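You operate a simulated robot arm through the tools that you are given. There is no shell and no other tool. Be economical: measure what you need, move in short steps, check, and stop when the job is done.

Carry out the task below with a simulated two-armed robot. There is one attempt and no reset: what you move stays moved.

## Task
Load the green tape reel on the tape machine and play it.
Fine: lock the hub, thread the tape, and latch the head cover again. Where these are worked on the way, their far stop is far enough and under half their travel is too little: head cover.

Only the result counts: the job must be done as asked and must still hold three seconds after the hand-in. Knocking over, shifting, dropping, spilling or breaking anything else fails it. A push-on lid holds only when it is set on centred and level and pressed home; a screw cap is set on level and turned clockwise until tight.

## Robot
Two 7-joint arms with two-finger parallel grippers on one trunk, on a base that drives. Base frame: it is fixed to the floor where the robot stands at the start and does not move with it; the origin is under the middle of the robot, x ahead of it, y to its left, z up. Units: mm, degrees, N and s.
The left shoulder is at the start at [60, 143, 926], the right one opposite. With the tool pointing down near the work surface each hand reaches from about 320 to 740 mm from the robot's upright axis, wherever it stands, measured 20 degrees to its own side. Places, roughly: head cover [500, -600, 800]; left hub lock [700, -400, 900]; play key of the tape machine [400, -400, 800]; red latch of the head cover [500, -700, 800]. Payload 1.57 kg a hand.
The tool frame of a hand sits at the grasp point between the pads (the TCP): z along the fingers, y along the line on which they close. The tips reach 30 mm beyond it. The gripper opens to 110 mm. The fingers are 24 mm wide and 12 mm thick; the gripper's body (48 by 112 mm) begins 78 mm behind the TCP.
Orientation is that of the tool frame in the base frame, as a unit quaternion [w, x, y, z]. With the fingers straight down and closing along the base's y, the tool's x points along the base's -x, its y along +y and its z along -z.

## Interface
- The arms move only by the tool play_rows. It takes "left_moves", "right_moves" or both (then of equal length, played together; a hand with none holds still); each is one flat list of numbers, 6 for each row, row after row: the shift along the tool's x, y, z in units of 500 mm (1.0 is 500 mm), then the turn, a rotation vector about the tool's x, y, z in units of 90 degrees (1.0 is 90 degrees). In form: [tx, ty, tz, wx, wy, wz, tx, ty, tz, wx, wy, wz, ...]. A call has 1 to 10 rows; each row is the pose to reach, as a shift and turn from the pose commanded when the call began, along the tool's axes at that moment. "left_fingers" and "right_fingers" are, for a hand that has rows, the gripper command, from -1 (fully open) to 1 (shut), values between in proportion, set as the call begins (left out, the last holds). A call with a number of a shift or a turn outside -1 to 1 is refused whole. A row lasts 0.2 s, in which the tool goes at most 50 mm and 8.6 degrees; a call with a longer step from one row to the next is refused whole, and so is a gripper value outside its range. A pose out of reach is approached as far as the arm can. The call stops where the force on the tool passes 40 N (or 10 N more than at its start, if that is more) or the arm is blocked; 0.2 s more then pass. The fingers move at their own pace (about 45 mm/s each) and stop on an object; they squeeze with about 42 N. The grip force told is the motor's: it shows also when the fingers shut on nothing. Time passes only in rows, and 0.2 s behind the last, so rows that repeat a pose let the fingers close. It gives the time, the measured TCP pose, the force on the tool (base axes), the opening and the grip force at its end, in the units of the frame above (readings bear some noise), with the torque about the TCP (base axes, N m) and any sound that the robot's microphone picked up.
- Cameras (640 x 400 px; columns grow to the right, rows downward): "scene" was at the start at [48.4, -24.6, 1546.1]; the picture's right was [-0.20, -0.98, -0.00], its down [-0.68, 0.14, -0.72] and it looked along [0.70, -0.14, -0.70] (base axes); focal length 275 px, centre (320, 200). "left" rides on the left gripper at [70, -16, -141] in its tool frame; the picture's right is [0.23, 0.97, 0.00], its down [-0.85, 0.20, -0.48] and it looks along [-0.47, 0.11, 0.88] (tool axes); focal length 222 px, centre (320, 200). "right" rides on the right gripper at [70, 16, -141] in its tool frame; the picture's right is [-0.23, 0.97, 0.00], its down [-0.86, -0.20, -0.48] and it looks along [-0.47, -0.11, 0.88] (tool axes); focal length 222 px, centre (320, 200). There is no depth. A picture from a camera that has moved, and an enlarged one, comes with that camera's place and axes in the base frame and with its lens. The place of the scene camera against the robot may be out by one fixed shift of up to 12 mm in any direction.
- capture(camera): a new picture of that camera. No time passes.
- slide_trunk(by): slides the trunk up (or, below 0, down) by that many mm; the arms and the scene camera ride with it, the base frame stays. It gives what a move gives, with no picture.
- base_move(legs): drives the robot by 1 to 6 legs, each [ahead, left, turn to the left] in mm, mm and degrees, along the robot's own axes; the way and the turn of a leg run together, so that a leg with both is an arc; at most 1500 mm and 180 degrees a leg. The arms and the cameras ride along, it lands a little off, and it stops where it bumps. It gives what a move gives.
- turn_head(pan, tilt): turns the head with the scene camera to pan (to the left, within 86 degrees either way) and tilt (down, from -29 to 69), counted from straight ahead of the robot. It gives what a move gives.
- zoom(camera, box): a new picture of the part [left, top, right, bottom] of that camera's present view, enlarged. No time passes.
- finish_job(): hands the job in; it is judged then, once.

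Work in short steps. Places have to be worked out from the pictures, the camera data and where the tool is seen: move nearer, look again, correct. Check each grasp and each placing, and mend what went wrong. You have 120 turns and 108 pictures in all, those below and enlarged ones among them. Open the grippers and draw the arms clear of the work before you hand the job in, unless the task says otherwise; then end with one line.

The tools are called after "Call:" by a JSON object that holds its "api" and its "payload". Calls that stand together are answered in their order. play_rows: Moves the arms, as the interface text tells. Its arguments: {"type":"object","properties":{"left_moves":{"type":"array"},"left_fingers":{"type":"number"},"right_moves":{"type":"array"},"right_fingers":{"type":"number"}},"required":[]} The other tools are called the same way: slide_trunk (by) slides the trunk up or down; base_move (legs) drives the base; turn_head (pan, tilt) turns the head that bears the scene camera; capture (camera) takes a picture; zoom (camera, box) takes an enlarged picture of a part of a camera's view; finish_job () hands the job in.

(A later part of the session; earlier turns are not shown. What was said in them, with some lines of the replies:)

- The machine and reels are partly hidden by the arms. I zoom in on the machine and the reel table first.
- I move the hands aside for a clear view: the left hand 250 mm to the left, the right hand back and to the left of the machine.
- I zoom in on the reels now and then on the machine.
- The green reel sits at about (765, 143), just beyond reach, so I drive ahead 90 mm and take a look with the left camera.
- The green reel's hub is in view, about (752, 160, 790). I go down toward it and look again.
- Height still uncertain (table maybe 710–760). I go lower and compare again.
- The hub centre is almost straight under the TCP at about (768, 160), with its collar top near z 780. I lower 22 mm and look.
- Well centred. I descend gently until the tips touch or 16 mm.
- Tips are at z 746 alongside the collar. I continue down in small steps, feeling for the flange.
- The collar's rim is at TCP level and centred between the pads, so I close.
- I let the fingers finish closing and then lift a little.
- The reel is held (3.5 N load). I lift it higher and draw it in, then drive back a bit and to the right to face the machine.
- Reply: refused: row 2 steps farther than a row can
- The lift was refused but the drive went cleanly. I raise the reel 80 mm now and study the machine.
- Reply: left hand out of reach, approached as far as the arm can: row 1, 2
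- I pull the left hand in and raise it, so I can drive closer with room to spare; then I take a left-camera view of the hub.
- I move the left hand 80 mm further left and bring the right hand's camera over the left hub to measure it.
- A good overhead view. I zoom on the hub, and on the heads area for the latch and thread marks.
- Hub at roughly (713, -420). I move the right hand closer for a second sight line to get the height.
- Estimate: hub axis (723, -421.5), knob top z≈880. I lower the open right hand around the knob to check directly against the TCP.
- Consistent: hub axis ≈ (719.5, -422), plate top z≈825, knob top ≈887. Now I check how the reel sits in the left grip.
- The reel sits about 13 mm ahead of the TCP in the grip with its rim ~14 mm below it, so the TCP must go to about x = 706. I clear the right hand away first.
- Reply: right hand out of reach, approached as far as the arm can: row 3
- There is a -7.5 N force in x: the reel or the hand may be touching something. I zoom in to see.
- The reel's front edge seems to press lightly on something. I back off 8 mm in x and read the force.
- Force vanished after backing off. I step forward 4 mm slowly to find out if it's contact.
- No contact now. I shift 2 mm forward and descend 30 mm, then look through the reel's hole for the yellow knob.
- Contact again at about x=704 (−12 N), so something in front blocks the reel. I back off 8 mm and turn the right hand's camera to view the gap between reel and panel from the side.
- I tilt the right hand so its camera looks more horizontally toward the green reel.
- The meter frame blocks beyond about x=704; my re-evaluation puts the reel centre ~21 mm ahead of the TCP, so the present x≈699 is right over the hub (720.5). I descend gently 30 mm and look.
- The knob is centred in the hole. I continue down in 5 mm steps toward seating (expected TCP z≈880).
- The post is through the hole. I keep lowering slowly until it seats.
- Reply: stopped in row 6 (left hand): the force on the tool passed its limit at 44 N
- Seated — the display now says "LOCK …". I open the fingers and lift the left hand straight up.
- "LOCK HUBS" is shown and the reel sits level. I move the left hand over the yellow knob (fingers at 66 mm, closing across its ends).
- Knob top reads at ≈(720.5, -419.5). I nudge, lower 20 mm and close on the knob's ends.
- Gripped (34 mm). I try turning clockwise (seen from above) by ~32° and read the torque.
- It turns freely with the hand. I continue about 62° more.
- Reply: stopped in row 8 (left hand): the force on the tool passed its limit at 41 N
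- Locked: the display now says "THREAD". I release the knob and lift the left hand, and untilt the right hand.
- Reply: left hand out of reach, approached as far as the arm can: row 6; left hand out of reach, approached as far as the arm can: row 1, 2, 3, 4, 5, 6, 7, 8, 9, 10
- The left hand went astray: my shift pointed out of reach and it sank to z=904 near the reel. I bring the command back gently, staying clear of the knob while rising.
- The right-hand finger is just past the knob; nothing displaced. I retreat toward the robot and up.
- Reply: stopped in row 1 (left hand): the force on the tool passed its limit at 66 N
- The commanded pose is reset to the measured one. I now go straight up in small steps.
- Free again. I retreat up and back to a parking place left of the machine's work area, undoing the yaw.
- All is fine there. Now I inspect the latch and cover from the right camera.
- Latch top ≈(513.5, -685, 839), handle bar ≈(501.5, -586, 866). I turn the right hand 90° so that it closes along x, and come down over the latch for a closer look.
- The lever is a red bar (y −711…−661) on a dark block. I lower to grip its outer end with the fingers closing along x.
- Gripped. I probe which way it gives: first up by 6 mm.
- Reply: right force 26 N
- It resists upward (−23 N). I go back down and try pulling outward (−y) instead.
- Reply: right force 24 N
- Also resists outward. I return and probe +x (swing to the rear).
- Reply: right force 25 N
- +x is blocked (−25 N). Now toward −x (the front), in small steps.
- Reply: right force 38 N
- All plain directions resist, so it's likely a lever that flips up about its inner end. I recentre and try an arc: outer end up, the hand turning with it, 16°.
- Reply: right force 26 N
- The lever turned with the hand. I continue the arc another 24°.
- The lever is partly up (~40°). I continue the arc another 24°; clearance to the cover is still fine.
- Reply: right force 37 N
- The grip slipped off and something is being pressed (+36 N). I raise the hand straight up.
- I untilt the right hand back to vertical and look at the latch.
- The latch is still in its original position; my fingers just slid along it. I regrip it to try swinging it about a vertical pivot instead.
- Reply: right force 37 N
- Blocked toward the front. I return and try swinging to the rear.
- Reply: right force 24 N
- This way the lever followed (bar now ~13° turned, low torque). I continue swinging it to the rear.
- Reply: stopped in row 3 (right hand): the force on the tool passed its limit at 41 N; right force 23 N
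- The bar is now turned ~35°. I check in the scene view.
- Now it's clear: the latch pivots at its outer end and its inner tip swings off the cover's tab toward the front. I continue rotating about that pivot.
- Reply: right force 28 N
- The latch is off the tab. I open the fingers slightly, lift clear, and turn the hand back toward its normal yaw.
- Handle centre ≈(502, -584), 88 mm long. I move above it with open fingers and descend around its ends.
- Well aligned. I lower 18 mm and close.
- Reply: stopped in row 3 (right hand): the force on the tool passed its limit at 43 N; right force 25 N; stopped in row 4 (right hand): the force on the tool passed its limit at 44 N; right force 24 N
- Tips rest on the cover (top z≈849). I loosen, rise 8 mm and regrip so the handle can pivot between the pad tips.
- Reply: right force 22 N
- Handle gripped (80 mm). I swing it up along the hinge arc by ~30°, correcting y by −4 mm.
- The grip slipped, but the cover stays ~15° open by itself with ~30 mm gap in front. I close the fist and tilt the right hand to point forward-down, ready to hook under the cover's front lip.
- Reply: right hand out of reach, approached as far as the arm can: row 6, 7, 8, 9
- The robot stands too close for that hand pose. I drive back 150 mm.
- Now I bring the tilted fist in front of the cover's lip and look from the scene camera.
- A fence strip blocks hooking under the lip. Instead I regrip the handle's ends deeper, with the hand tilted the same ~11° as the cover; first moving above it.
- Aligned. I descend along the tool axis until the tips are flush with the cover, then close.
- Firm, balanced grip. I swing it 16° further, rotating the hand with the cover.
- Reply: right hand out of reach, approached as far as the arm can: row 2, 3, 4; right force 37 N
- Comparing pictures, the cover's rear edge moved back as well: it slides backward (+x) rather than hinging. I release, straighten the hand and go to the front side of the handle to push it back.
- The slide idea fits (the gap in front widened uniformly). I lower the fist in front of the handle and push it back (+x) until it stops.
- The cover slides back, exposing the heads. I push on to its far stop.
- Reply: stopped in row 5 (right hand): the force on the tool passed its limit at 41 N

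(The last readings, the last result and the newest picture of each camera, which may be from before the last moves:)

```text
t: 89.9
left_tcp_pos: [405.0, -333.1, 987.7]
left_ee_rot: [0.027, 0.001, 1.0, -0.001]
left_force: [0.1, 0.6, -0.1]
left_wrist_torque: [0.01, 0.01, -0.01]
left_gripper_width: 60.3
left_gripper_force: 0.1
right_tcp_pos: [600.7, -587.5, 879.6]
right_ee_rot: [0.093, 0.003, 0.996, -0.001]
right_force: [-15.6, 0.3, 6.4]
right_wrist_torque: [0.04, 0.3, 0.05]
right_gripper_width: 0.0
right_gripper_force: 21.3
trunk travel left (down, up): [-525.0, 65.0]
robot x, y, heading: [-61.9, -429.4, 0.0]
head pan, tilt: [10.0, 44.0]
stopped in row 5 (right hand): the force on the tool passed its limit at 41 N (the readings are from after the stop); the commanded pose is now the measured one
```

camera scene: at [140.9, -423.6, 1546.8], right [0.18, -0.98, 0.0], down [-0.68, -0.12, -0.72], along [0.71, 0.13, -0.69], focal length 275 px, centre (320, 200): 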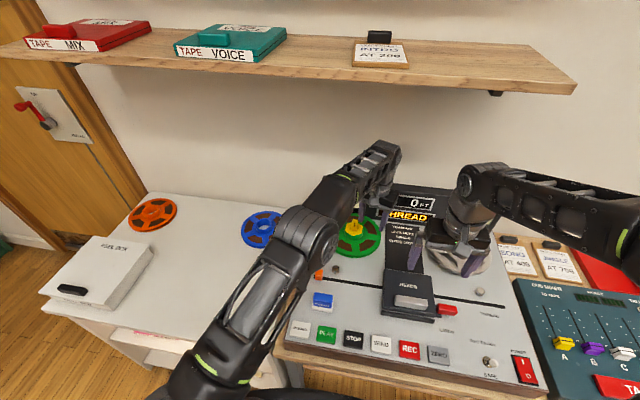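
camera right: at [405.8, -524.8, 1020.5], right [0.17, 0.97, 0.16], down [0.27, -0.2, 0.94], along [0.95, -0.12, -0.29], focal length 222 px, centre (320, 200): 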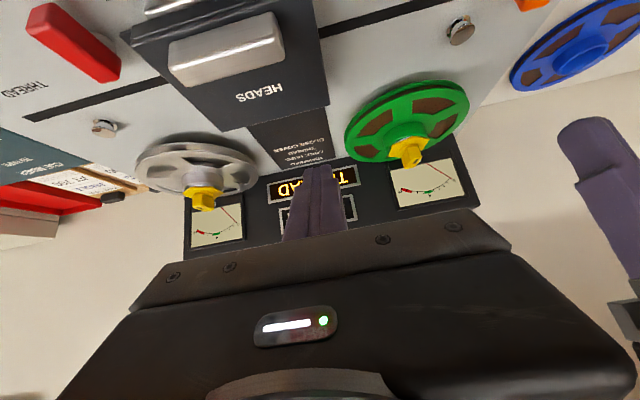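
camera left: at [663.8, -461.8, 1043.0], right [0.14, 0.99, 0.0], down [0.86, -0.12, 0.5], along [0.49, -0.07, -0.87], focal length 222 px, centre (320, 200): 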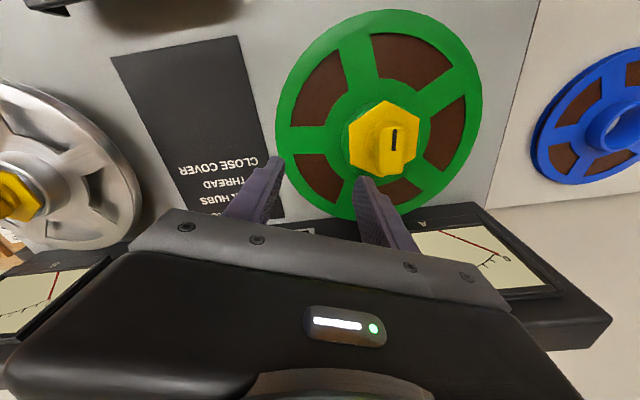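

The cover is at its far stop. I back the right hand off and up, straighten it, then drive 100 mm ahead so the right hand can reach the whole thread slot.

Call:
{"api": "play_rows", "payload": {"right_moves": [0.04, 0, -0.02, 0, 0, 0, 0.08, 0, -0.08, 0, 0.05, 0, 0.15, 0.02, -0.15, 0, 0.118, 0, 0.22, 0.06, -0.18, 0, 0.118, 0]}}

Call:
{"api": "base_move", "payload": {"legs": [[100, 0, 0]]}}

Call:
{"api": "capture", "payload": {"camera": "left"}}

Call:
{"api": "capture", "payload": {"camera": "right"}}

```text
refused: row 3 steps farther than a row can; nothing moved
```

```text
t: 90.7
left_tcp_pos: [413.5, -332.4, 987.9]
left_ee_rot: [0.03, 0.002, 1.0, -0.003]
left_force: [0.7, -0.9, -0.6]
left_wrist_torque: [-0.01, -0.02, -0.05]
left_gripper_width: 60.4
left_gripper_force: 0.1
right_tcp_pos: [602.8, -586.9, 878.7]
right_ee_rot: [0.08, 0.004, 0.997, -0.002]
right_force: [-16.7, -0.7, 19.4]
right_wrist_torque: [-0.15, 0.25, -0.04]
right_gripper_width: 0.0
right_gripper_force: 21.2
trunk travel left (down, up): [-525.0, 65.0]
robot x, y, heading: [-55.4, -428.0, 0.1]
head pan, tilt: [10.0, 44.0]
stopped in leg 1: the force on the tool passed its limit at 65 N (the readings are from after the stop); the commanded pose is now the measured one
```

```text
25 pictures are left
camera left: at [334.6, -346.9, 1124.2], right [-0.22, 0.97, -0.02], down [0.83, 0.2, 0.53], along [0.52, 0.1, -0.85], focal length 222 px, centre (320, 200)
```

left: 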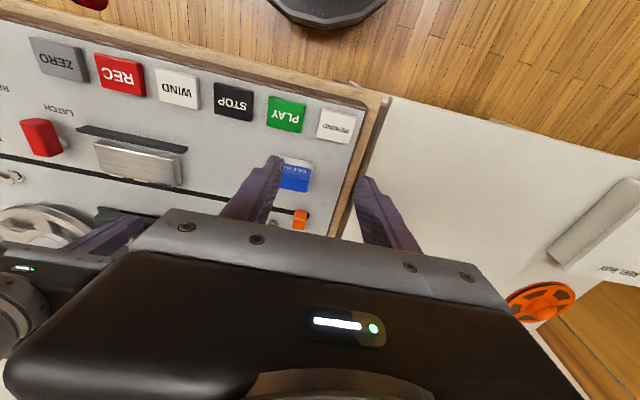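

```text
24 pictures are left
camera right: at [510.6, -569.1, 1007.8], right [0.23, 0.97, 0.03], down [0.77, -0.2, 0.61], along [0.6, -0.12, -0.79], focal length 222 px, centre (320, 200)
```

right: 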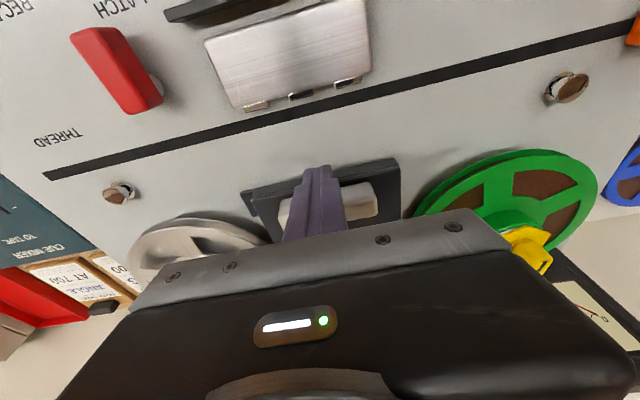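

My retreat was refused and the drive pushed briefly; it stopped by itself. Now I retreat with smaller steps.

Call:
{"api": "play_rows", "payload": {"right_moves": [0.04, 0, -0.02, 0, 0, 0, 0.08, 0, -0.07, 0, 0.04, 0, 0.13, 0.01, -0.13, 0, 0.1, 0, 0.19, 0.03, -0.17, 0, 0.1, 0]}}

```text
t: 91.7
left_tcp_pos: [414.3, -333.6, 985.5]
left_ee_rot: [0.028, 0.001, 1.0, -0.002]
left_force: [0.1, -0.2, 1.0]
left_wrist_torque: [-0.01, -0.05, 0.0]
left_gripper_width: 60.8
left_gripper_force: 0.2
right_tcp_pos: [494.3, -571.6, 944.0]
right_ee_rot: [0.001, 0.003, 1.0, -0.002]
right_force: [0.2, -0.4, 0.8]
right_wrist_torque: [-0.02, 0.0, -0.01]
right_gripper_width: 0.0
right_gripper_force: 21.3
trunk travel left (down, up): [-525.0, 65.0]
robot x, y, heading: [-49.5, -426.9, -0.1]
head pan, tilt: [10.0, 44.0]
```

Now I drive 100 mm ahead (both hands are high and clear).

Call:
{"api": "base_move", "payload": {"legs": [[100, 0, 0]]}}

Call:
{"api": "play_rows", "payload": {"left_moves": [-0.03, 0, 0.06, 0, 0, 0, -0.06, -0.002, 0.12, 0, 0, 0, -0.09, -0.002, 0.17, 0, 0, 0, -0.09, -0.002, 0.17, 0, 0, 0], "right_moves": [0.02, -0.08, -0.02, 0, 0, 0, 0.06, -0.16, -0.04, 0, 0, 0, 0.1, -0.24, -0.06, 0, 0, 0, 0.14, -0.32, -0.08, 0, 0, 0]}}

Call:
{"api": "zoom", "payload": {"camera": "left", "box": [180, 80, 460, 250]}}

```text
t: 92.8
left_tcp_pos: [517.0, -332.5, 984.3]
left_ee_rot: [0.027, 0.002, 1.0, -0.001]
left_force: [0.7, -1.1, 0.2]
left_wrist_torque: [0.01, 0.03, -0.01]
left_gripper_width: 60.5
left_gripper_force: 0.1
right_tcp_pos: [597.3, -571.7, 941.5]
right_ee_rot: [0.001, 0.003, 1.0, -0.002]
right_force: [0.7, 0.0, -0.7]
right_wrist_torque: [0.02, 0.01, -0.02]
right_gripper_width: 0.0
right_gripper_force: 21.4
trunk travel left (down, up): [-525.0, 65.0]
robot x, y, heading: [43.8, -430.2, -0.2]
head pan, tilt: [10.0, 44.0]
```

```text
t: 93.8
left_tcp_pos: [565.0, -335.9, 903.2]
left_ee_rot: [0.028, 0.002, 1.0, -0.002]
left_force: [-0.6, 0.4, 0.5]
left_wrist_torque: [0.02, -0.02, 0.01]
left_gripper_width: 60.5
left_gripper_force: 0.1
right_tcp_pos: [523.9, -732.9, 983.7]
right_ee_rot: [0.002, 0.003, 1.0, -0.001]
right_force: [-0.6, -0.1, -0.2]
right_wrist_torque: [0.01, -0.02, 0.02]
right_gripper_width: 0.1
right_gripper_force: 21.4
trunk travel left (down, up): [-525.0, 65.0]
robot x, y, heading: [48.8, -426.1, -0.0]
head pan, tilt: [10.0, 44.0]
```

```text
2.29 times, centred on (320, 165) of left
camera zoom: at [486.4, -349.9, 1041.4], right [-0.22, 0.97, -0.02], down [0.83, 0.2, 0.53], along [0.52, 0.1, -0.85], focal length 508 px, centre (320, 280)
```

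zoom: 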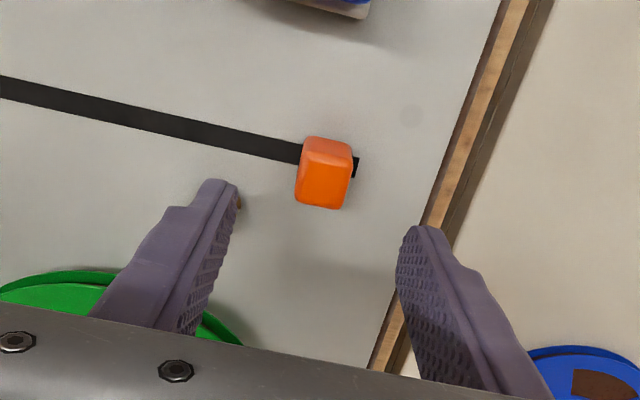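

The tab is at about (566, −335) with a small metal post right behind the slot at (580, −370). I close the left fist and bring it down on the tab's left side, a little forward to clear that post.

Call:
{"api": "play_rows", "payload": {"left_moves": [0.01, 0.04, 0, 0, 0, 0, 0.02, 0.075, 0, 0, 0, 0, 0.02, 0.075, 0, 0, 0, 0, 0.02, 0.075, 0, 0, 0, 0, 0.022, 0.075, 0.03, 0, 0, 0, 0.024, 0.075, 0.06, 0, 0, 0, 0.026, 0.075, 0.085, 0, 0, 0, 0.026, 0.075, 0.1, 0, 0, 0], "left_fingers": 1}}

Call:
{"api": "zoom", "payload": {"camera": "left", "box": [180, 80, 460, 250]}}

```text
t: 95.6
left_tcp_pos: [554.9, -297.1, 851.0]
left_ee_rot: [0.029, 0.003, 1.0, -0.002]
left_force: [0.9, -0.1, -0.1]
left_wrist_torque: [-0.02, -0.01, 0.0]
left_gripper_width: 0.0
left_gripper_force: 20.9
right_tcp_pos: [524.7, -731.8, 983.4]
right_ee_rot: [0.002, 0.004, 1.0, -0.002]
right_force: [-0.4, 0.1, 0.6]
right_wrist_torque: [0.01, 0.01, 0.01]
right_gripper_width: 0.1
right_gripper_force: 21.1
trunk travel left (down, up): [-525.0, 65.0]
robot x, y, heading: [46.2, -427.2, -0.1]
head pan, tilt: [10.0, 44.0]
```

```text
2.29 times, centred on (320, 165) of left
camera zoom: at [476.9, -311.7, 989.5], right [-0.22, 0.97, -0.02], down [0.83, 0.2, 0.52], along [0.51, 0.1, -0.85], focal length 508 px, centre (320, 280)
```

zoom: 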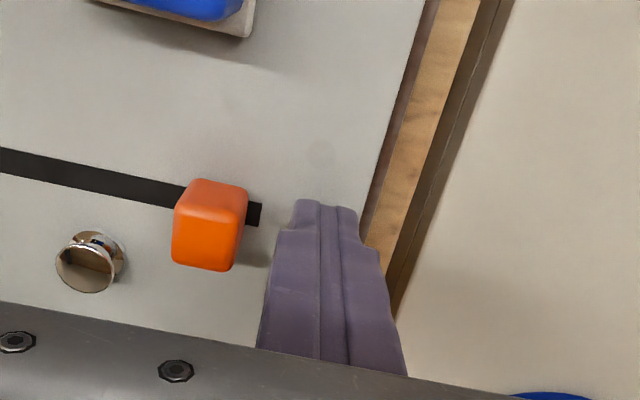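

Good placement. I push the tab to the right along the slot.

Call:
{"api": "play_rows", "payload": {"left_moves": [0.004, -0.04, 0, 0, 0, 0, 0.004, -0.09, 0, 0, 0, 0, 0.004, -0.14, 0, 0, 0, 0, 0.004, -0.19, 0, 0, 0, 0, 0.004, -0.24, 0, 0, 0, 0, 0.004, -0.29, 0, 0, 0, 0, 0.004, -0.34, 0, 0, 0, 0, 0.004, -0.39, 0, 0, 0, 0, 0.004, -0.44, 0, 0, 0, 0, 0.004, -0.49, 0, 0, 0, 0]}}

Call:
{"api": "capture", "payload": {"camera": "left"}}

```text
t: 97.8
left_tcp_pos: [553.4, -521.9, 852.4]
left_ee_rot: [0.023, -0.002, 1.0, 0.01]
left_force: [-3.7, 8.2, 7.1]
left_wrist_torque: [0.14, 0.2, -0.15]
left_gripper_width: 0.0
left_gripper_force: 21.4
right_tcp_pos: [525.9, -730.7, 981.7]
right_ee_rot: [0.001, 0.003, 1.0, 0.0]
right_force: [0.5, -1.1, -0.1]
right_wrist_torque: [0.05, 0.03, 0.0]
right_gripper_width: 0.0
right_gripper_force: 21.5
trunk travel left (down, up): [-525.0, 65.0]
robot x, y, heading: [48.8, -426.8, 0.5]
head pan, tilt: [10.0, 44.0]
stopped in row 10 (left hand): the force on the tool passed its limit at 50 N (the readings are from after the stop); the commanded pose is now the measured one
```

```text
21 pictures are left
camera left: at [476.9, -539.2, 989.4], right [-0.23, 0.97, 0.01], down [0.83, 0.19, 0.52], along [0.51, 0.13, -0.85], focal length 222 px, centre (320, 200)
```

left: 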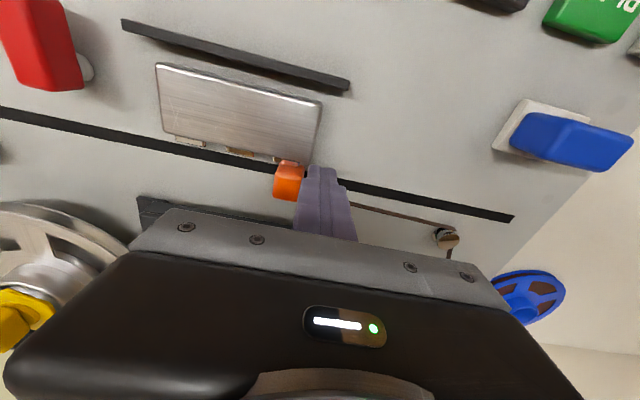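

The fist touched the head block's corner. I back off slightly, shift 9 mm to the rear and push on.

Call:
{"api": "play_rows", "payload": {"left_moves": [0, 0.01, 0, 0, 0, 0, -0.018, 0.01, 0, 0, 0, 0, -0.018, -0.03, 0, 0, 0, 0, -0.018, -0.07, 0, 0, 0, 0, -0.018, -0.11, 0, 0, 0, 0, -0.018, -0.15, 0, 0, 0, 0]}}

Call:
{"api": "capture", "payload": {"camera": "left"}}

```text
t: 99.2
left_tcp_pos: [562.3, -599.0, 850.3]
left_ee_rot: [0.024, -0.001, 1.0, 0.007]
left_force: [-0.1, -0.8, 0.1]
left_wrist_torque: [0.0, -0.02, 0.01]
left_gripper_width: 0.5
left_gripper_force: 21.3
right_tcp_pos: [524.1, -732.2, 982.4]
right_ee_rot: [0.002, 0.004, 1.0, -0.002]
right_force: [-0.2, 0.8, 0.6]
right_wrist_torque: [0.0, -0.03, -0.01]
right_gripper_width: 0.0
right_gripper_force: 21.1
trunk travel left (down, up): [-525.0, 65.0]
robot x, y, heading: [50.6, -427.6, 0.2]
head pan, tilt: [10.0, 44.0]
```

```text
20 pictures are left
camera left: at [485.5, -615.6, 988.3], right [-0.23, 0.97, 0.0], down [0.83, 0.19, 0.52], along [0.51, 0.12, -0.85], focal length 222 px, centre (320, 200)
```

left: 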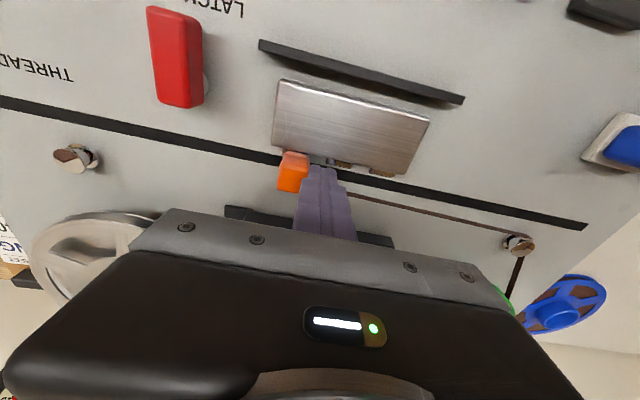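

It works well. I push on while moving the right hand out of the way to the far right.

Call:
{"api": "play_rows", "payload": {"left_moves": [0, 0, 0, 0, 0, 0, 0, 0, 0, 0, 0, 0, 0, -0.04, 0, 0, 0, 0, 0, -0.08, 0, 0, 0, 0, 0, -0.12, 0, 0, 0, 0, 0, -0.16, 0, 0, 0, 0, 0, -0.2, 0, 0, 0, 0], "right_moves": [0.03, -0.07, 0, 0, 0, 0, 0.06, -0.14, 0, 0, 0, 0, 0.09, -0.21, 0, 0, 0, 0, 0.12, -0.26, 0, 0, 0, 0, 0.12, -0.26, 0, 0, 0, 0, 0.12, -0.26, 0, 0, 0, 0, 0.12, -0.26, 0, 0, 0, 0]}}

```text
t: 100.8
left_tcp_pos: [562.4, -698.7, 848.8]
left_ee_rot: [0.025, -0.001, 1.0, 0.008]
left_force: [-0.5, -0.3, 1.1]
left_wrist_torque: [0.01, 0.03, -0.02]
left_gripper_width: 0.0
left_gripper_force: 21.6
right_tcp_pos: [462.5, -861.0, 982.4]
right_ee_rot: [0.001, 0.003, 1.0, -0.002]
right_force: [0.3, -0.7, 0.8]
right_wrist_torque: [-0.02, -0.01, -0.02]
right_gripper_width: 0.0
right_gripper_force: 21.7
trunk travel left (down, up): [-525.0, 65.0]
robot x, y, heading: [49.3, -425.2, 0.2]
head pan, tilt: [10.0, 44.0]
```

Reach is fine. I shift 6 mm forward (for the right post) and push on to the slot's end.

Call:
{"api": "play_rows", "payload": {"left_moves": [0.012, -0.02, 0, 0, 0, 0, 0.012, -0.05, 0, 0, 0, 0, 0.012, -0.08, 0, 0, 0, 0, 0.012, -0.11, 0, 0, 0, 0, 0.012, -0.14, 0, 0, 0, 0, 0.012, -0.17, 0, 0, 0, 0, 0.012, -0.2, 0, 0, 0, 0]}}

Call:
{"api": "capture", "payload": {"camera": "left"}}

```text
t: 102.4
left_tcp_pos: [525.7, -731.5, 847.4]
left_ee_rot: [0.026, -0.001, 1.0, 0.006]
left_force: [-0.3, 0.6, -0.2]
left_wrist_torque: [0.02, 0.03, 0.0]
left_gripper_width: 0.0
left_gripper_force: 21.5
left hand out of reach, approached as far as the arm can: row 1, 2, 3, 4, 5, 6, 7
right_tcp_pos: [462.0, -861.1, 982.3]
right_ee_rot: [0.002, 0.004, 1.0, -0.002]
right_force: [-0.5, -0.3, -0.1]
right_wrist_torque: [0.0, -0.01, -0.01]
right_gripper_width: 0.1
right_gripper_force: 21.5
trunk travel left (down, up): [-525.0, 65.0]
robot x, y, heading: [49.5, -429.9, 0.1]
head pan, tilt: [10.0, 44.0]
```

```text
19 pictures are left
camera left: at [447.6, -748.1, 986.0], right [-0.23, 0.97, 0.0], down [0.83, 0.2, 0.53], along [0.51, 0.12, -0.85], focal length 222 px, centre (320, 200)
```

left: 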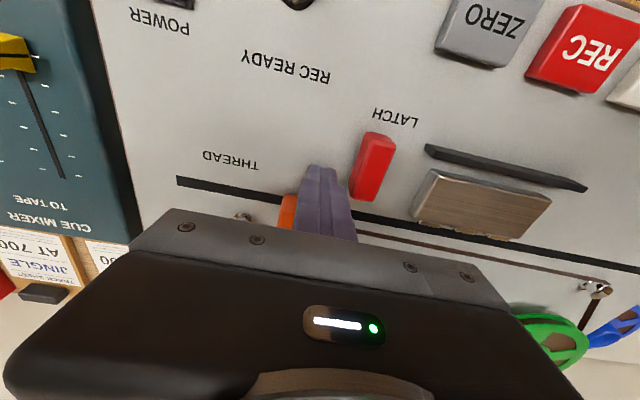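

The left arm is at its reach limit, so the right hand must finish. I raise the left hand first, then bring it back to the left.

Call:
{"api": "play_rows", "payload": {"left_moves": [0, 0.01, -0.06, 0, 0, 0, 0, 0.02, -0.13, 0, 0, 0, 0, 0.06, -0.18, 0, 0, 0, 0, 0.13, -0.2, 0, 0, 0, 0, 0.21, -0.2, 0, 0, 0, 0, 0.3, -0.2, 0, 0, 0, 0.02, 0.39, -0.22, 0, 0, 0, 0.04, 0.48, -0.24, 0, 0, 0, 0.06, 0.57, -0.26, 0, 0, 0, 0.08, 0.66, -0.28, 0, 0, 0]}}

Call:
{"api": "play_rows", "payload": {"left_moves": [0, 0.08, 0, 0, 0, 0, 0, 0.16, 0, 0, 0, 0, 0, 0.24, 0, 0, 0, 0, 0, 0.32, 0, 0, 0, 0], "right_moves": [-0.05, 0.06, 0, 0, 0, 0, -0.1, 0.12, 0, 0, 0, 0, -0.15, 0.18, 0, 0, 0, 0, -0.19, 0.24, 0, 0, 0, 0]}}

Call:
{"api": "capture", "payload": {"camera": "right"}}

```text
t: 104.6
left_tcp_pos: [477.0, -402.2, 989.8]
left_ee_rot: [0.025, -0.001, 1.0, 0.007]
left_force: [0.3, -0.6, 0.8]
left_wrist_torque: [0.03, 0.01, 0.01]
left_gripper_width: 0.1
left_gripper_force: 21.0
right_tcp_pos: [463.1, -859.8, 982.5]
right_ee_rot: [0.002, 0.003, 1.0, -0.002]
right_force: [0.2, -0.2, 0.5]
right_wrist_torque: [-0.05, 0.0, 0.0]
right_gripper_width: 0.1
right_gripper_force: 21.0
trunk travel left (down, up): [-525.0, 65.0]
robot x, y, heading: [49.5, -431.5, -0.1]
head pan, tilt: [10.0, 44.0]
```

```text
t: 105.6
left_tcp_pos: [475.8, -241.8, 992.1]
left_ee_rot: [0.025, -0.001, 1.0, 0.007]
left_force: [-0.9, 0.7, 0.0]
left_wrist_torque: [0.01, -0.03, 0.0]
left_gripper_width: 0.2
left_gripper_force: 21.5
right_tcp_pos: [560.6, -740.2, 982.7]
right_ee_rot: [0.002, 0.004, 1.0, -0.002]
right_force: [0.6, 0.2, 0.3]
right_wrist_torque: [-0.04, 0.0, -0.07]
right_gripper_width: 0.0
right_gripper_force: 21.3
trunk travel left (down, up): [-525.0, 65.0]
robot x, y, heading: [52.2, -426.8, 0.2]
head pan, tilt: [10.0, 44.0]
```

```text
18 pictures are left
camera right: at [489.9, -723.3, 1125.7], right [0.23, 0.97, 0.0], down [0.85, -0.2, 0.48], along [0.47, -0.12, -0.88], focal length 222 px, centre (320, 200)
```

right: 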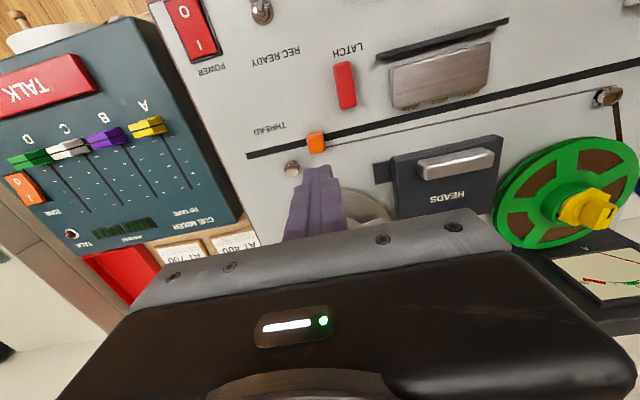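

Tab at (560, −748); slot end ≈ −849. I lower the right fist on its left side.

Call:
{"api": "play_rows", "payload": {"right_moves": [0.011, 0.054, 0, 0, 0, 0, 0.011, 0.054, 0.08, 0, 0, 0, 0.011, 0.054, 0.16, 0, 0, 0, 0.011, 0.054, 0.23, 0, 0, 0, 0.011, 0.054, 0.262, 0, 0, 0]}}

Call:
{"api": "play_rows", "payload": {"right_moves": [0, -0.03, 0, 0, 0, 0, 0, -0.07, 0, 0, 0, 0, 0, -0.11, 0, 0, 0, 0, 0, -0.15, 0, 0, 0, 0, 0, -0.19, 0, 0, 0, 0, 0, -0.21, 0, 0, 0, 0, 0, -0.23, 0, 0, 0, 0, 0, -0.25, 0, 0, 0, 0]}}

Call:
{"api": "zoom", "payload": {"camera": "scene", "box": [300, 170, 580, 340]}}

```text
t: 106.8
left_tcp_pos: [476.4, -242.8, 991.5]
left_ee_rot: [0.025, -0.001, 1.0, 0.008]
left_force: [0.3, -0.2, -0.3]
left_wrist_torque: [-0.01, -0.03, 0.01]
left_gripper_width: 0.0
left_gripper_force: 21.2
right_tcp_pos: [555.8, -715.6, 851.0]
right_ee_rot: [0.002, 0.004, 1.0, -0.003]
right_force: [-0.4, -0.2, -0.3]
right_wrist_torque: [0.01, 0.0, -0.04]
right_gripper_width: 0.3
right_gripper_force: 21.4
trunk travel left (down, up): [-525.0, 65.0]
robot x, y, heading: [49.6, -430.7, 0.3]
head pan, tilt: [10.0, 44.0]
```

```text
t: 108.4
left_tcp_pos: [476.3, -241.1, 992.6]
left_ee_rot: [0.025, -0.002, 1.0, 0.008]
left_force: [0.0, -1.1, -0.8]
left_wrist_torque: [0.04, 0.0, 0.02]
left_gripper_width: 0.0
left_gripper_force: 21.7
right_tcp_pos: [555.3, -814.8, 850.1]
right_ee_rot: [-0.002, -0.003, 1.0, 0.007]
right_force: [-1.2, 10.9, 5.2]
right_wrist_torque: [0.07, 0.02, -0.02]
right_gripper_width: 0.1
right_gripper_force: 21.0
trunk travel left (down, up): [-525.0, 65.0]
robot x, y, heading: [48.2, -428.4, 0.2]
head pan, tilt: [10.0, 44.0]
stopped in row 8 (right hand): the force on the tool passed its limit at 46 N (the readings are from after the stop); the commanded pose is now the measured one
```

```text
2.29 times, centred on (440, 255) of scene
camera zoom: at [96.9, -421.2, 1546.7], right [0.18, -0.98, 0.0], down [-0.68, -0.12, -0.72], along [0.71, 0.13, -0.69], focal length 628 px, centre (46, 74)
```

zoom: 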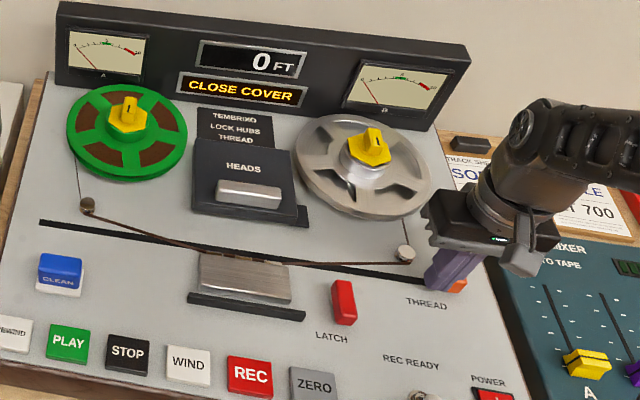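

"CLOSE COVER" is displayed. I lift the right fist and move it behind the cover's handle (now around x≈629).

Call:
{"api": "play_rows", "payload": {"right_moves": [0, 0.006, -0.07, 0, 0, 0, 0, 0.006, -0.14, 0, 0, 0, 0, 0.006, -0.22, 0, 0, 0, -0.03, 0.08, -0.22, 0, 0, 0, -0.06, 0.16, -0.22, 0, 0, 0, -0.1, 0.24, -0.22, 0, 0, 0, -0.14, 0.32, -0.22, 0, 0, 0, -0.18, 0.4, -0.22, 0, 0, 0, -0.214, 0.458, -0.22, 0, 0, 0]}}

Call:
{"api": "capture", "payload": {"camera": "right"}}

```text
t: 110.4
left_tcp_pos: [475.8, -240.6, 991.5]
left_ee_rot: [0.024, -0.003, 1.0, 0.007]
left_force: [-0.2, -0.6, 0.7]
left_wrist_torque: [-0.04, -0.03, 0.04]
left_gripper_width: 0.1
left_gripper_force: 20.8
right_tcp_pos: [662.0, -588.5, 962.1]
right_ee_rot: [-0.003, -0.001, 1.0, 0.006]
right_force: [-0.5, 0.7, 0.5]
right_wrist_torque: [-0.01, 0.03, -0.01]
right_gripper_width: 0.2
right_gripper_force: 21.6
trunk travel left (down, up): [-525.0, 65.0]
robot x, y, heading: [49.4, -428.1, 0.5]
head pan, tilt: [10.0, 44.0]
```

```text
16 pictures are left
camera right: at [593.3, -574.3, 1105.3], right [0.22, 0.97, 0.01], down [0.86, -0.2, 0.47], along [0.46, -0.1, -0.88], focal length 222 px, centre (320, 200)
```

right: 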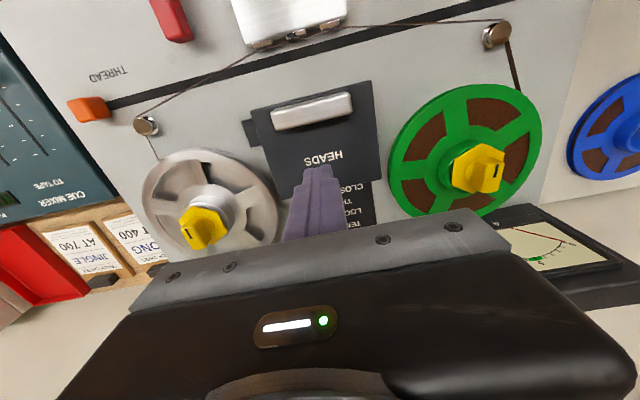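

Handle is centred at (619, −586). I lower the fist behind it to just above the cover's surface, then drag it forward (−x) until it stops.

Call:
{"api": "play_rows", "payload": {"right_moves": [0.01, 0, 0.06, 0, 0, 0, 0.01, 0, 0.12, 0, 0, 0, 0.01, 0, 0.154, 0, 0, 0]}}

Call:
{"api": "play_rows", "payload": {"right_moves": [0.03, 0, 0, 0, 0, 0, 0.06, 0, 0, 0, 0, 0, 0.09, 0, 0, 0, 0, 0, 0.12, 0, 0, 0, 0, 0, 0.15, 0, 0, 0, 0, 0, 0.18, 0, 0, 0, 0, 0, 0.21, 0, 0, 0, 0, 0, 0.235, 0, 0, 0, 0, 0, 0.26, 0, 0, 0, 0, 0, 0.285, 0, 0, 0, 0, 0]}}

Call:
{"api": "zoom", "payload": {"camera": "scene", "box": [300, 170, 580, 340]}}

```text
t: 111.2
left_tcp_pos: [476.0, -242.2, 993.1]
left_ee_rot: [0.025, -0.003, 1.0, 0.007]
left_force: [-0.3, -0.6, -0.6]
left_wrist_torque: [0.01, -0.01, -0.03]
left_gripper_width: 0.0
left_gripper_force: 21.0
right_tcp_pos: [655.4, -590.4, 884.4]
right_ee_rot: [-0.003, -0.001, 1.0, 0.006]
right_force: [-0.8, -0.4, -0.7]
right_wrist_torque: [-0.01, -0.02, 0.01]
right_gripper_width: 0.0
right_gripper_force: 22.0
trunk travel left (down, up): [-525.0, 65.0]
robot x, y, heading: [49.1, -423.4, 0.1]
head pan, tilt: [10.0, 44.0]
```

```text
t: 113.6
left_tcp_pos: [477.4, -241.6, 992.1]
left_ee_rot: [0.024, -0.003, 1.0, 0.008]
left_force: [0.2, 0.0, 0.6]
left_wrist_torque: [0.01, -0.01, 0.03]
left_gripper_width: 0.0
left_gripper_force: 21.8
right_tcp_pos: [524.7, -590.5, 889.6]
right_ee_rot: [0.012, -0.002, 1.0, 0.008]
right_force: [15.4, -1.3, -2.2]
right_wrist_torque: [0.15, -0.28, -0.01]
right_gripper_width: 0.1
right_gripper_force: 21.1
trunk travel left (down, up): [-525.0, 65.0]
robot x, y, heading: [50.4, -427.4, 0.5]
head pan, tilt: [10.0, 44.0]
stopped in row 10 (right hand): the force on the tool passed its limit at 43 N (the readings are from after the stop); the commanded pose is now the measured one
```

```text
2.29 times, centred on (440, 255) of scene
camera zoom: at [99.7, -421.4, 1546.3], right [0.18, -0.98, 0.0], down [-0.68, -0.12, -0.72], along [0.71, 0.13, -0.69], focal length 628 px, centre (46, 74)
```

zoom: 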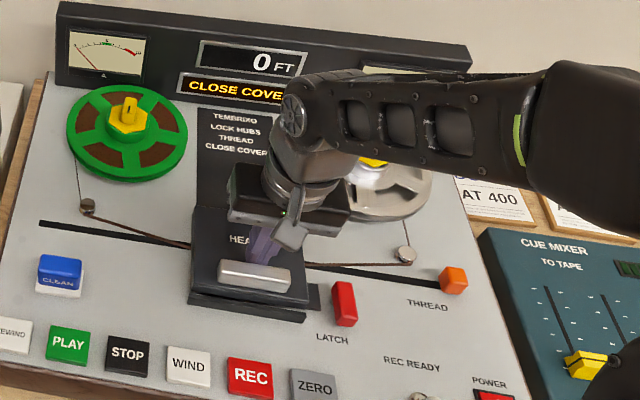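

The cover is home. I lift off, open the fingers to ~34 mm, and come above the latch pivot with the matching yaw (~13.6°).

Call:
{"api": "play_rows", "payload": {"right_moves": [-0.006, 0, -0.06, 0, 0, 0, -0.006, 0, -0.12, 0, 0, 0, 0, -0.08, -0.12, 0, 0, 0.05, 0.005, -0.16, -0.12, 0, 0, 0.1, 0.008, -0.222, -0.12, 0, 0, 0.151, 0.008, -0.222, -0.04, 0, 0, 0.151], "right_fingers": 0.35}}

Call:
{"api": "zoom", "payload": {"camera": "right", "box": [220, 90, 420, 230]}}

```text
t: 115.0
left_tcp_pos: [476.4, -241.4, 992.0]
left_ee_rot: [0.024, -0.002, 1.0, 0.008]
left_force: [-0.4, 0.9, -0.1]
left_wrist_torque: [0.03, 0.01, -0.01]
left_gripper_width: 0.0
left_gripper_force: 21.0
right_tcp_pos: [519.6, -699.7, 909.2]
right_ee_rot: [0.006, 0.117, 0.993, 0.009]
right_force: [0.6, -0.1, -0.3]
right_wrist_torque: [0.02, 0.02, 0.03]
right_gripper_width: 35.9
right_gripper_force: 0.0
trunk travel left (down, up): [-525.0, 65.0]
robot x, y, heading: [50.6, -426.4, 0.5]
head pan, tilt: [10.0, 44.0]
```

```text
2.86 times, centred on (320, 160) of right
camera zoom: at [452.9, -670.0, 1049.3], right [0.45, 0.89, 0.02], down [0.78, -0.4, 0.48], along [0.44, -0.2, -0.87], focal length 635 px, centre (320, 314)
```

zoom: 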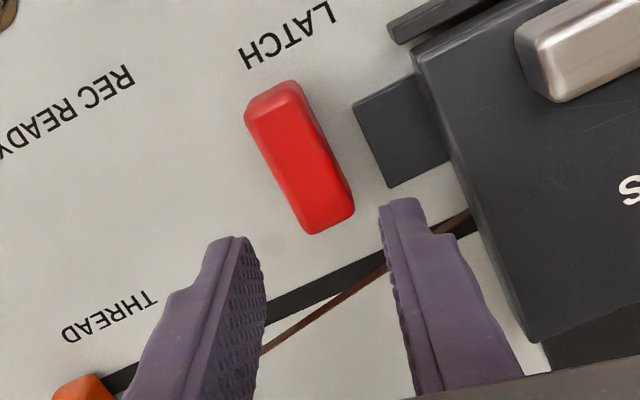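

The bar lies along x at y≈−697, so I undo the yaw, lower around its pivot end and close.

Call:
{"api": "play_rows", "payload": {"right_moves": [0.003, 0.004, 0, 0, 0, -0.075, 0.003, 0.004, 0.03, 0, 0, -0.149, 0.003, 0.004, 0.07, 0, 0, -0.149, 0.003, 0.004, 0.113, 0, 0, -0.149]}}

Call:
{"api": "play_rows", "payload": {"right_moves": [0, 0, 0, 0, 0, 0, 0, 0, 0, 0, 0, 0, 0, 0, 0, 0, 0, 0], "right_fingers": 1}}

```text
t: 116.0
left_tcp_pos: [475.9, -241.7, 993.3]
left_ee_rot: [0.025, -0.004, 1.0, 0.008]
left_force: [-0.5, -0.2, -0.8]
left_wrist_torque: [-0.04, 0.0, -0.03]
left_gripper_width: 0.0
left_gripper_force: 21.6
right_tcp_pos: [517.1, -697.4, 850.8]
right_ee_rot: [0.008, -0.001, 1.0, 0.008]
right_force: [-0.9, -0.6, -1.3]
right_wrist_torque: [-0.02, -0.02, -0.04]
right_gripper_width: 35.9
right_gripper_force: 0.0
trunk travel left (down, up): [-525.0, 65.0]
robot x, y, heading: [49.3, -429.1, 0.3]
head pan, tilt: [10.0, 44.0]
```

```text
t: 116.8
left_tcp_pos: [476.5, -241.6, 993.5]
left_ee_rot: [0.025, -0.003, 1.0, 0.009]
left_force: [-0.3, 1.2, -0.5]
left_wrist_torque: [-0.03, 0.0, -0.02]
left_gripper_width: 0.0
left_gripper_force: 21.5
right_tcp_pos: [517.2, -697.8, 850.2]
right_ee_rot: [0.008, -0.001, 1.0, 0.007]
right_force: [-0.5, -3.5, 0.3]
right_wrist_torque: [-0.83, -0.11, -0.02]
right_gripper_width: 20.3
right_gripper_force: 31.5
trunk travel left (down, up): [-525.0, 65.0]
robot x, y, heading: [51.0, -428.1, 0.3]
head pan, tilt: [10.0, 44.0]
```

Gripped (20 mm). I rotate it clockwise 81° back onto the cover's tab.

Call:
{"api": "play_rows", "payload": {"right_moves": [0, 0, 0, 0, 0, 0.09, 0, 0, 0, 0, 0, 0.18, 0, 0, 0, 0, 0, 0.27, 0, 0, 0, 0, 0, 0.36, 0, 0, 0, 0, 0, 0.45, 0, 0, 0, 0, 0, 0.54, 0, 0, 0, 0, 0, 0.63, 0, 0, 0, 0, 0, 0.72, 0, 0, 0, 0, 0, 0.81, 0, 0, 0, 0, 0, 0.9]}}

Call:
{"api": "zoom", "payload": {"camera": "scene", "box": [300, 170, 580, 340]}}

```text
t: 119.0
left_tcp_pos: [476.6, -241.6, 992.1]
left_ee_rot: [0.025, -0.003, 1.0, 0.008]
left_force: [0.1, 0.0, -0.4]
left_wrist_torque: [0.01, 0.01, 0.01]
left_gripper_width: 0.0
left_gripper_force: 21.1
right_tcp_pos: [516.0, -699.5, 850.6]
right_ee_rot: [0.0, 0.65, 0.76, 0.01]
right_force: [-7.1, -13.7, 2.7]
right_wrist_torque: [-1.18, 0.84, -0.05]
right_gripper_width: 20.0
right_gripper_force: 33.9
trunk travel left (down, up): [-525.0, 65.0]
robot x, y, heading: [49.7, -426.3, 0.5]
head pan, tilt: [10.0, 44.0]
```

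```text
2.29 times, centred on (440, 255) of scene
camera zoom: at [98.1, -422.6, 1546.4], right [0.18, -0.98, 0.0], down [-0.68, -0.12, -0.72], along [0.71, 0.13, -0.69], focal length 628 px, centre (46, 74)
```

zoom: 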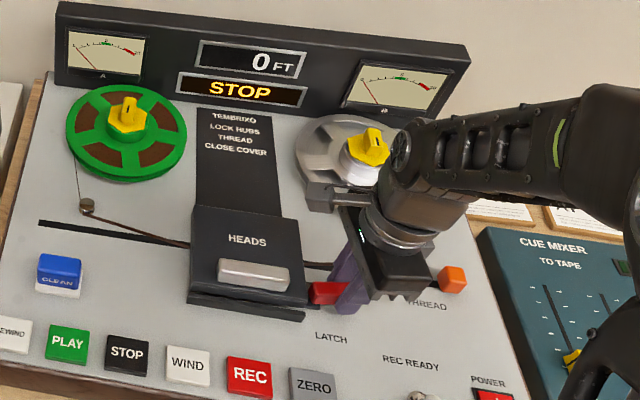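

The display shows "STOP" – the machine is ready. I turn the latch the last ~8° to its stop, then release and lift.

Call:
{"api": "play_rows", "payload": {"right_moves": [0, 0, 0, 0, 0, 0.05, 0, 0, 0, 0, 0, 0.1, 0, 0, 0, 0, 0, 0.1]}}

Call:
{"api": "play_rows", "payload": {"right_moves": [0, 0, 0, 0, 0, 0, 0, 0, 0, 0, 0, 0, 0, 0, -0.04, 0, 0, 0, 0, 0, -0.12, 0, 0, 0, 0, 0, -0.2, 0, 0, 0], "right_fingers": 0.4}}

Call:
{"api": "zoom", "payload": {"camera": "right", "box": [200, 60, 440, 230]}}

```text
t: 119.8
left_tcp_pos: [476.5, -241.3, 993.1]
left_ee_rot: [0.025, -0.003, 1.0, 0.007]
left_force: [0.3, -0.7, 0.3]
left_wrist_torque: [0.0, 0.02, -0.01]
left_gripper_width: 0.2
left_gripper_force: 21.3
right_tcp_pos: [515.7, -699.6, 850.7]
right_ee_rot: [-0.001, 0.708, 0.706, 0.011]
right_force: [-8.8, -14.9, 0.6]
right_wrist_torque: [-0.84, 0.99, 0.05]
right_gripper_width: 20.2
right_gripper_force: 33.9
trunk travel left (down, up): [-525.0, 65.0]
robot x, y, heading: [49.2, -426.3, 0.1]
head pan, tilt: [10.0, 44.0]
```

```text
t: 121.0
left_tcp_pos: [476.0, -240.5, 991.5]
left_ee_rot: [0.026, -0.003, 1.0, 0.008]
left_force: [0.5, -1.1, 0.8]
left_wrist_torque: [-0.01, -0.04, -0.02]
left_gripper_width: 0.1
left_gripper_force: 21.1
right_tcp_pos: [514.9, -699.0, 950.8]
right_ee_rot: [0.0, 0.707, 0.707, 0.012]
right_force: [0.0, 0.0, 1.0]
right_wrist_torque: [-0.01, 0.04, 0.03]
right_gripper_width: 33.2
right_gripper_force: 0.0
trunk travel left (down, up): [-525.0, 65.0]
robot x, y, heading: [51.0, -428.4, 0.3]
head pan, tilt: [10.0, 44.0]
```

```text
2.35 times, centred on (320, 145) of right
camera zoom: at [529.7, -631.2, 1094.8], right [0.97, -0.23, 0.01], down [-0.21, -0.86, 0.46], along [-0.1, -0.45, -0.89], focal length 523 px, centre (320, 329)
```

zoom: 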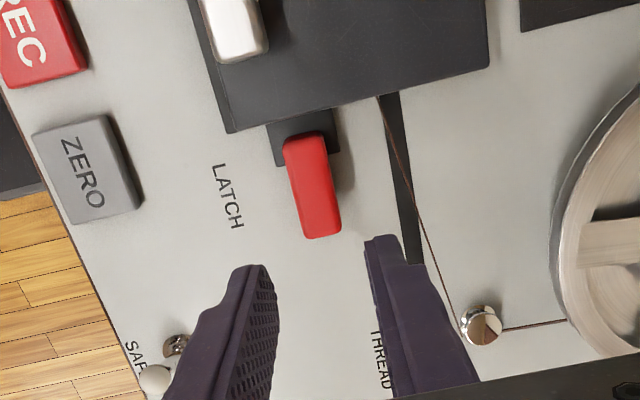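

The latch is seated on the tab. Now I bring the left fist over the green PLAY key (≈(400, −381)).

Call:
{"api": "play_rows", "payload": {"left_moves": [0.038, -0.07, 0.036, 0, 0, 0, 0.076, -0.14, 0.072, 0, 0, 0, 0.114, -0.21, 0.108, 0, 0, 0, 0.152, -0.28, 0.144, 0, 0, 0]}}

Call:
{"api": "zoom", "payload": {"camera": "left", "box": [180, 80, 460, 250]}}

```text
t: 122.0
left_tcp_pos: [405.7, -380.2, 914.5]
left_ee_rot: [0.026, -0.003, 1.0, 0.008]
left_force: [0.2, 0.4, -1.1]
left_wrist_torque: [0.01, 0.01, 0.0]
left_gripper_width: 0.1
left_gripper_force: 21.3
right_tcp_pos: [516.1, -699.6, 950.6]
right_ee_rot: [0.0, 0.707, 0.707, 0.01]
right_force: [0.6, -0.2, -0.3]
right_wrist_torque: [0.04, 0.01, 0.02]
right_gripper_width: 33.2
right_gripper_force: 0.1
trunk travel left (down, up): [-525.0, 65.0]
robot x, y, heading: [49.2, -427.8, 0.5]
head pan, tilt: [10.0, 44.0]
```

```text
2.29 times, centred on (320, 165) of left
camera zoom: at [327.9, -397.8, 1051.6], right [-0.23, 0.97, 0.0], down [0.83, 0.2, 0.52], along [0.51, 0.13, -0.85], focal length 508 px, centre (320, 280)
```

zoom: 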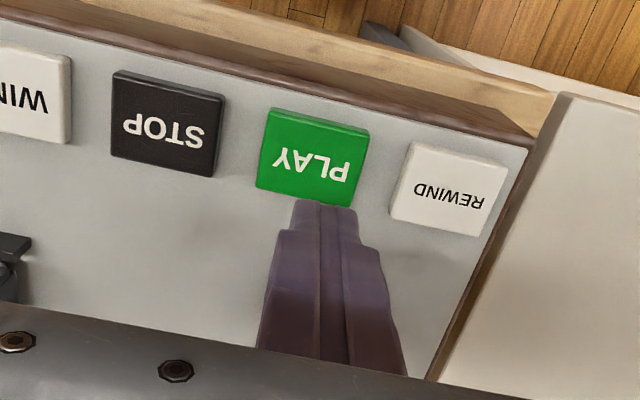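

PLAY key centre ≈(398.5, −382). I shift and press down slowly until the key bottoms.

Call:
{"api": "play_rows", "payload": {"left_moves": [0.02, -0.004, 0.04, 0, 0, 0, 0.026, -0.004, 0.085, 0, 0, 0, 0.026, -0.004, 0.1, 0, 0, 0, 0.026, -0.004, 0.11, 0, 0, 0, 0.026, -0.004, 0.12, 0, 0, 0, 0.026, -0.004, 0.13, 0, 0, 0, 0.026, -0.004, 0.14, 0, 0, 0]}}

Call:
{"api": "zoom", "payload": {"camera": "scene", "box": [300, 170, 580, 340]}}

```text
t: 123.6
left_tcp_pos: [397.3, -380.5, 844.3]
left_ee_rot: [0.025, -0.003, 1.0, 0.007]
left_force: [-1.5, 0.8, 7.8]
left_wrist_torque: [0.03, 0.11, 0.02]
left_gripper_width: 0.0
left_gripper_force: 20.8
right_tcp_pos: [516.0, -699.5, 950.8]
right_ee_rot: [0.0, 0.707, 0.707, 0.011]
right_force: [0.2, 0.4, -0.2]
right_wrist_torque: [-0.02, -0.02, -0.01]
right_gripper_width: 32.8
right_gripper_force: 0.1
trunk travel left (down, up): [-525.0, 65.0]
robot x, y, heading: [47.4, -428.8, 0.5]
head pan, tilt: [10.0, 44.0]
heard: click
```

```text
2.29 times, centred on (440, 255) of scene
camera zoom: at [98.4, -421.1, 1546.6], right [0.18, -0.98, 0.0], down [-0.68, -0.12, -0.72], along [0.71, 0.13, -0.69], focal length 628 px, centre (46, 74)
```

zoom: 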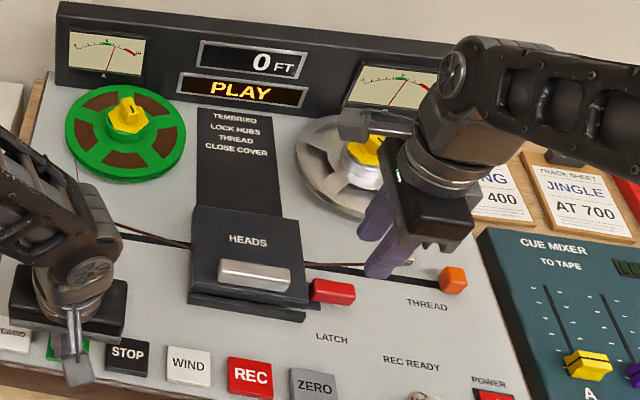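

A click was heard, the display reads PLAY and the meters move. I lift both hands clear, open the grippers and pull them back.

Call:
{"api": "play_rows", "payload": {"left_moves": [0, 0, -0.07, 0, 0, 0, 0, 0, -0.15, 0, 0, 0, 0.02, 0.04, -0.22, 0, 0, 0, 0.03, 0.1, -0.28, 0, 0, 0, 0.03, 0.18, -0.28, 0, 0, 0, 0.03, 0.26, -0.28, 0, 0, 0], "left_fingers": -1, "right_moves": [0, 0, -0.05, 0, 0, 0, 0, -0.04, -0.08, 0, 0, 0, 0, -0.09, -0.08, 0, 0, 0, 0, -0.14, -0.08, 0, 0, 0, 0, -0.19, -0.08, 0, 0, 0, 0, -0.24, -0.08, 0, 0, 0], "right_fingers": -1}}

Call:
{"api": "capture", "payload": {"camera": "scene"}}

```text
t: 125.0
left_tcp_pos: [371.9, -254.4, 984.1]
left_ee_rot: [0.026, -0.003, 1.0, 0.008]
left_force: [-0.9, 0.1, -0.4]
left_wrist_torque: [0.01, 0.0, 0.0]
left_gripper_width: 110.0
left_gripper_force: 0.0
right_tcp_pos: [394.2, -699.7, 988.9]
right_ee_rot: [0.0, 0.707, 0.707, 0.011]
right_force: [0.7, 0.4, 0.7]
right_wrist_torque: [-0.03, 0.0, -0.01]
right_gripper_width: 110.2
right_gripper_force: 0.1
trunk travel left (down, up): [-525.0, 65.0]
robot x, y, heading: [49.9, -425.5, 0.3]
head pan, tilt: [10.0, 44.0]
```

```text
9 pictures are left
camera scene: at [97.8, -420.7, 1546.4], right [0.18, -0.98, 0.0], down [-0.68, -0.12, -0.72], along [0.71, 0.13, -0.69], focal length 275 px, centre (320, 200)
```

scene: 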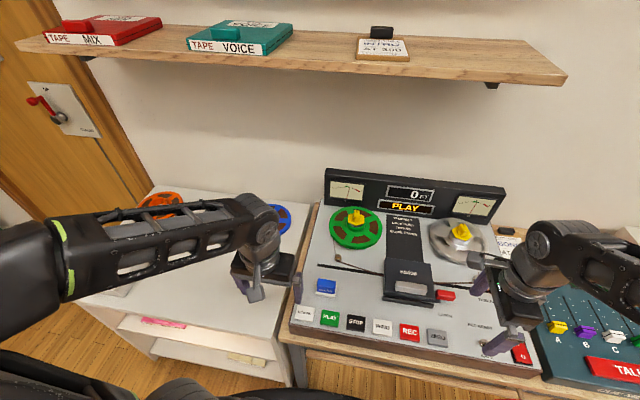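

I check the display and the machine once more before handing in.

Call:
{"api": "zoom", "payload": {"camera": "scene", "box": [290, 160, 530, 360]}}

```text
2.00 times, centred on (410, 260) of scene
camera zoom: at [97.8, -420.7, 1546.4], right [0.18, -0.98, 0.0], down [-0.68, -0.12, -0.72], along [0.71, 0.13, -0.69], focal length 550 px, centre (140, 80)
```

zoom: 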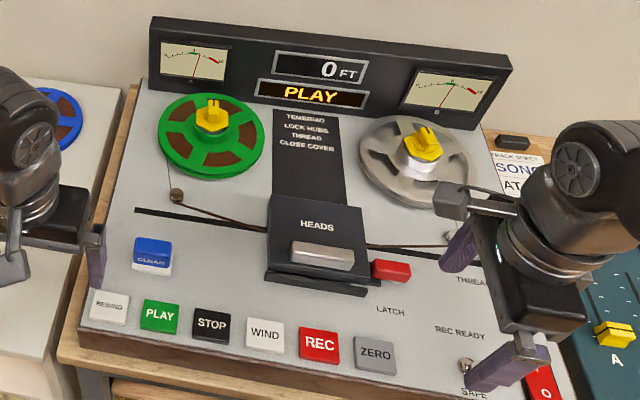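

The machine is playing, the cover is latched, and both hands are open and clear, so I hand in.

Call:
{"api": "finish_job", "payload": {}}

```text
The job is handed in.
```

The green reel is on the left hub and locked, the tape is threaded, the head cover is closed and latched, and the machine's display shows PLAY.
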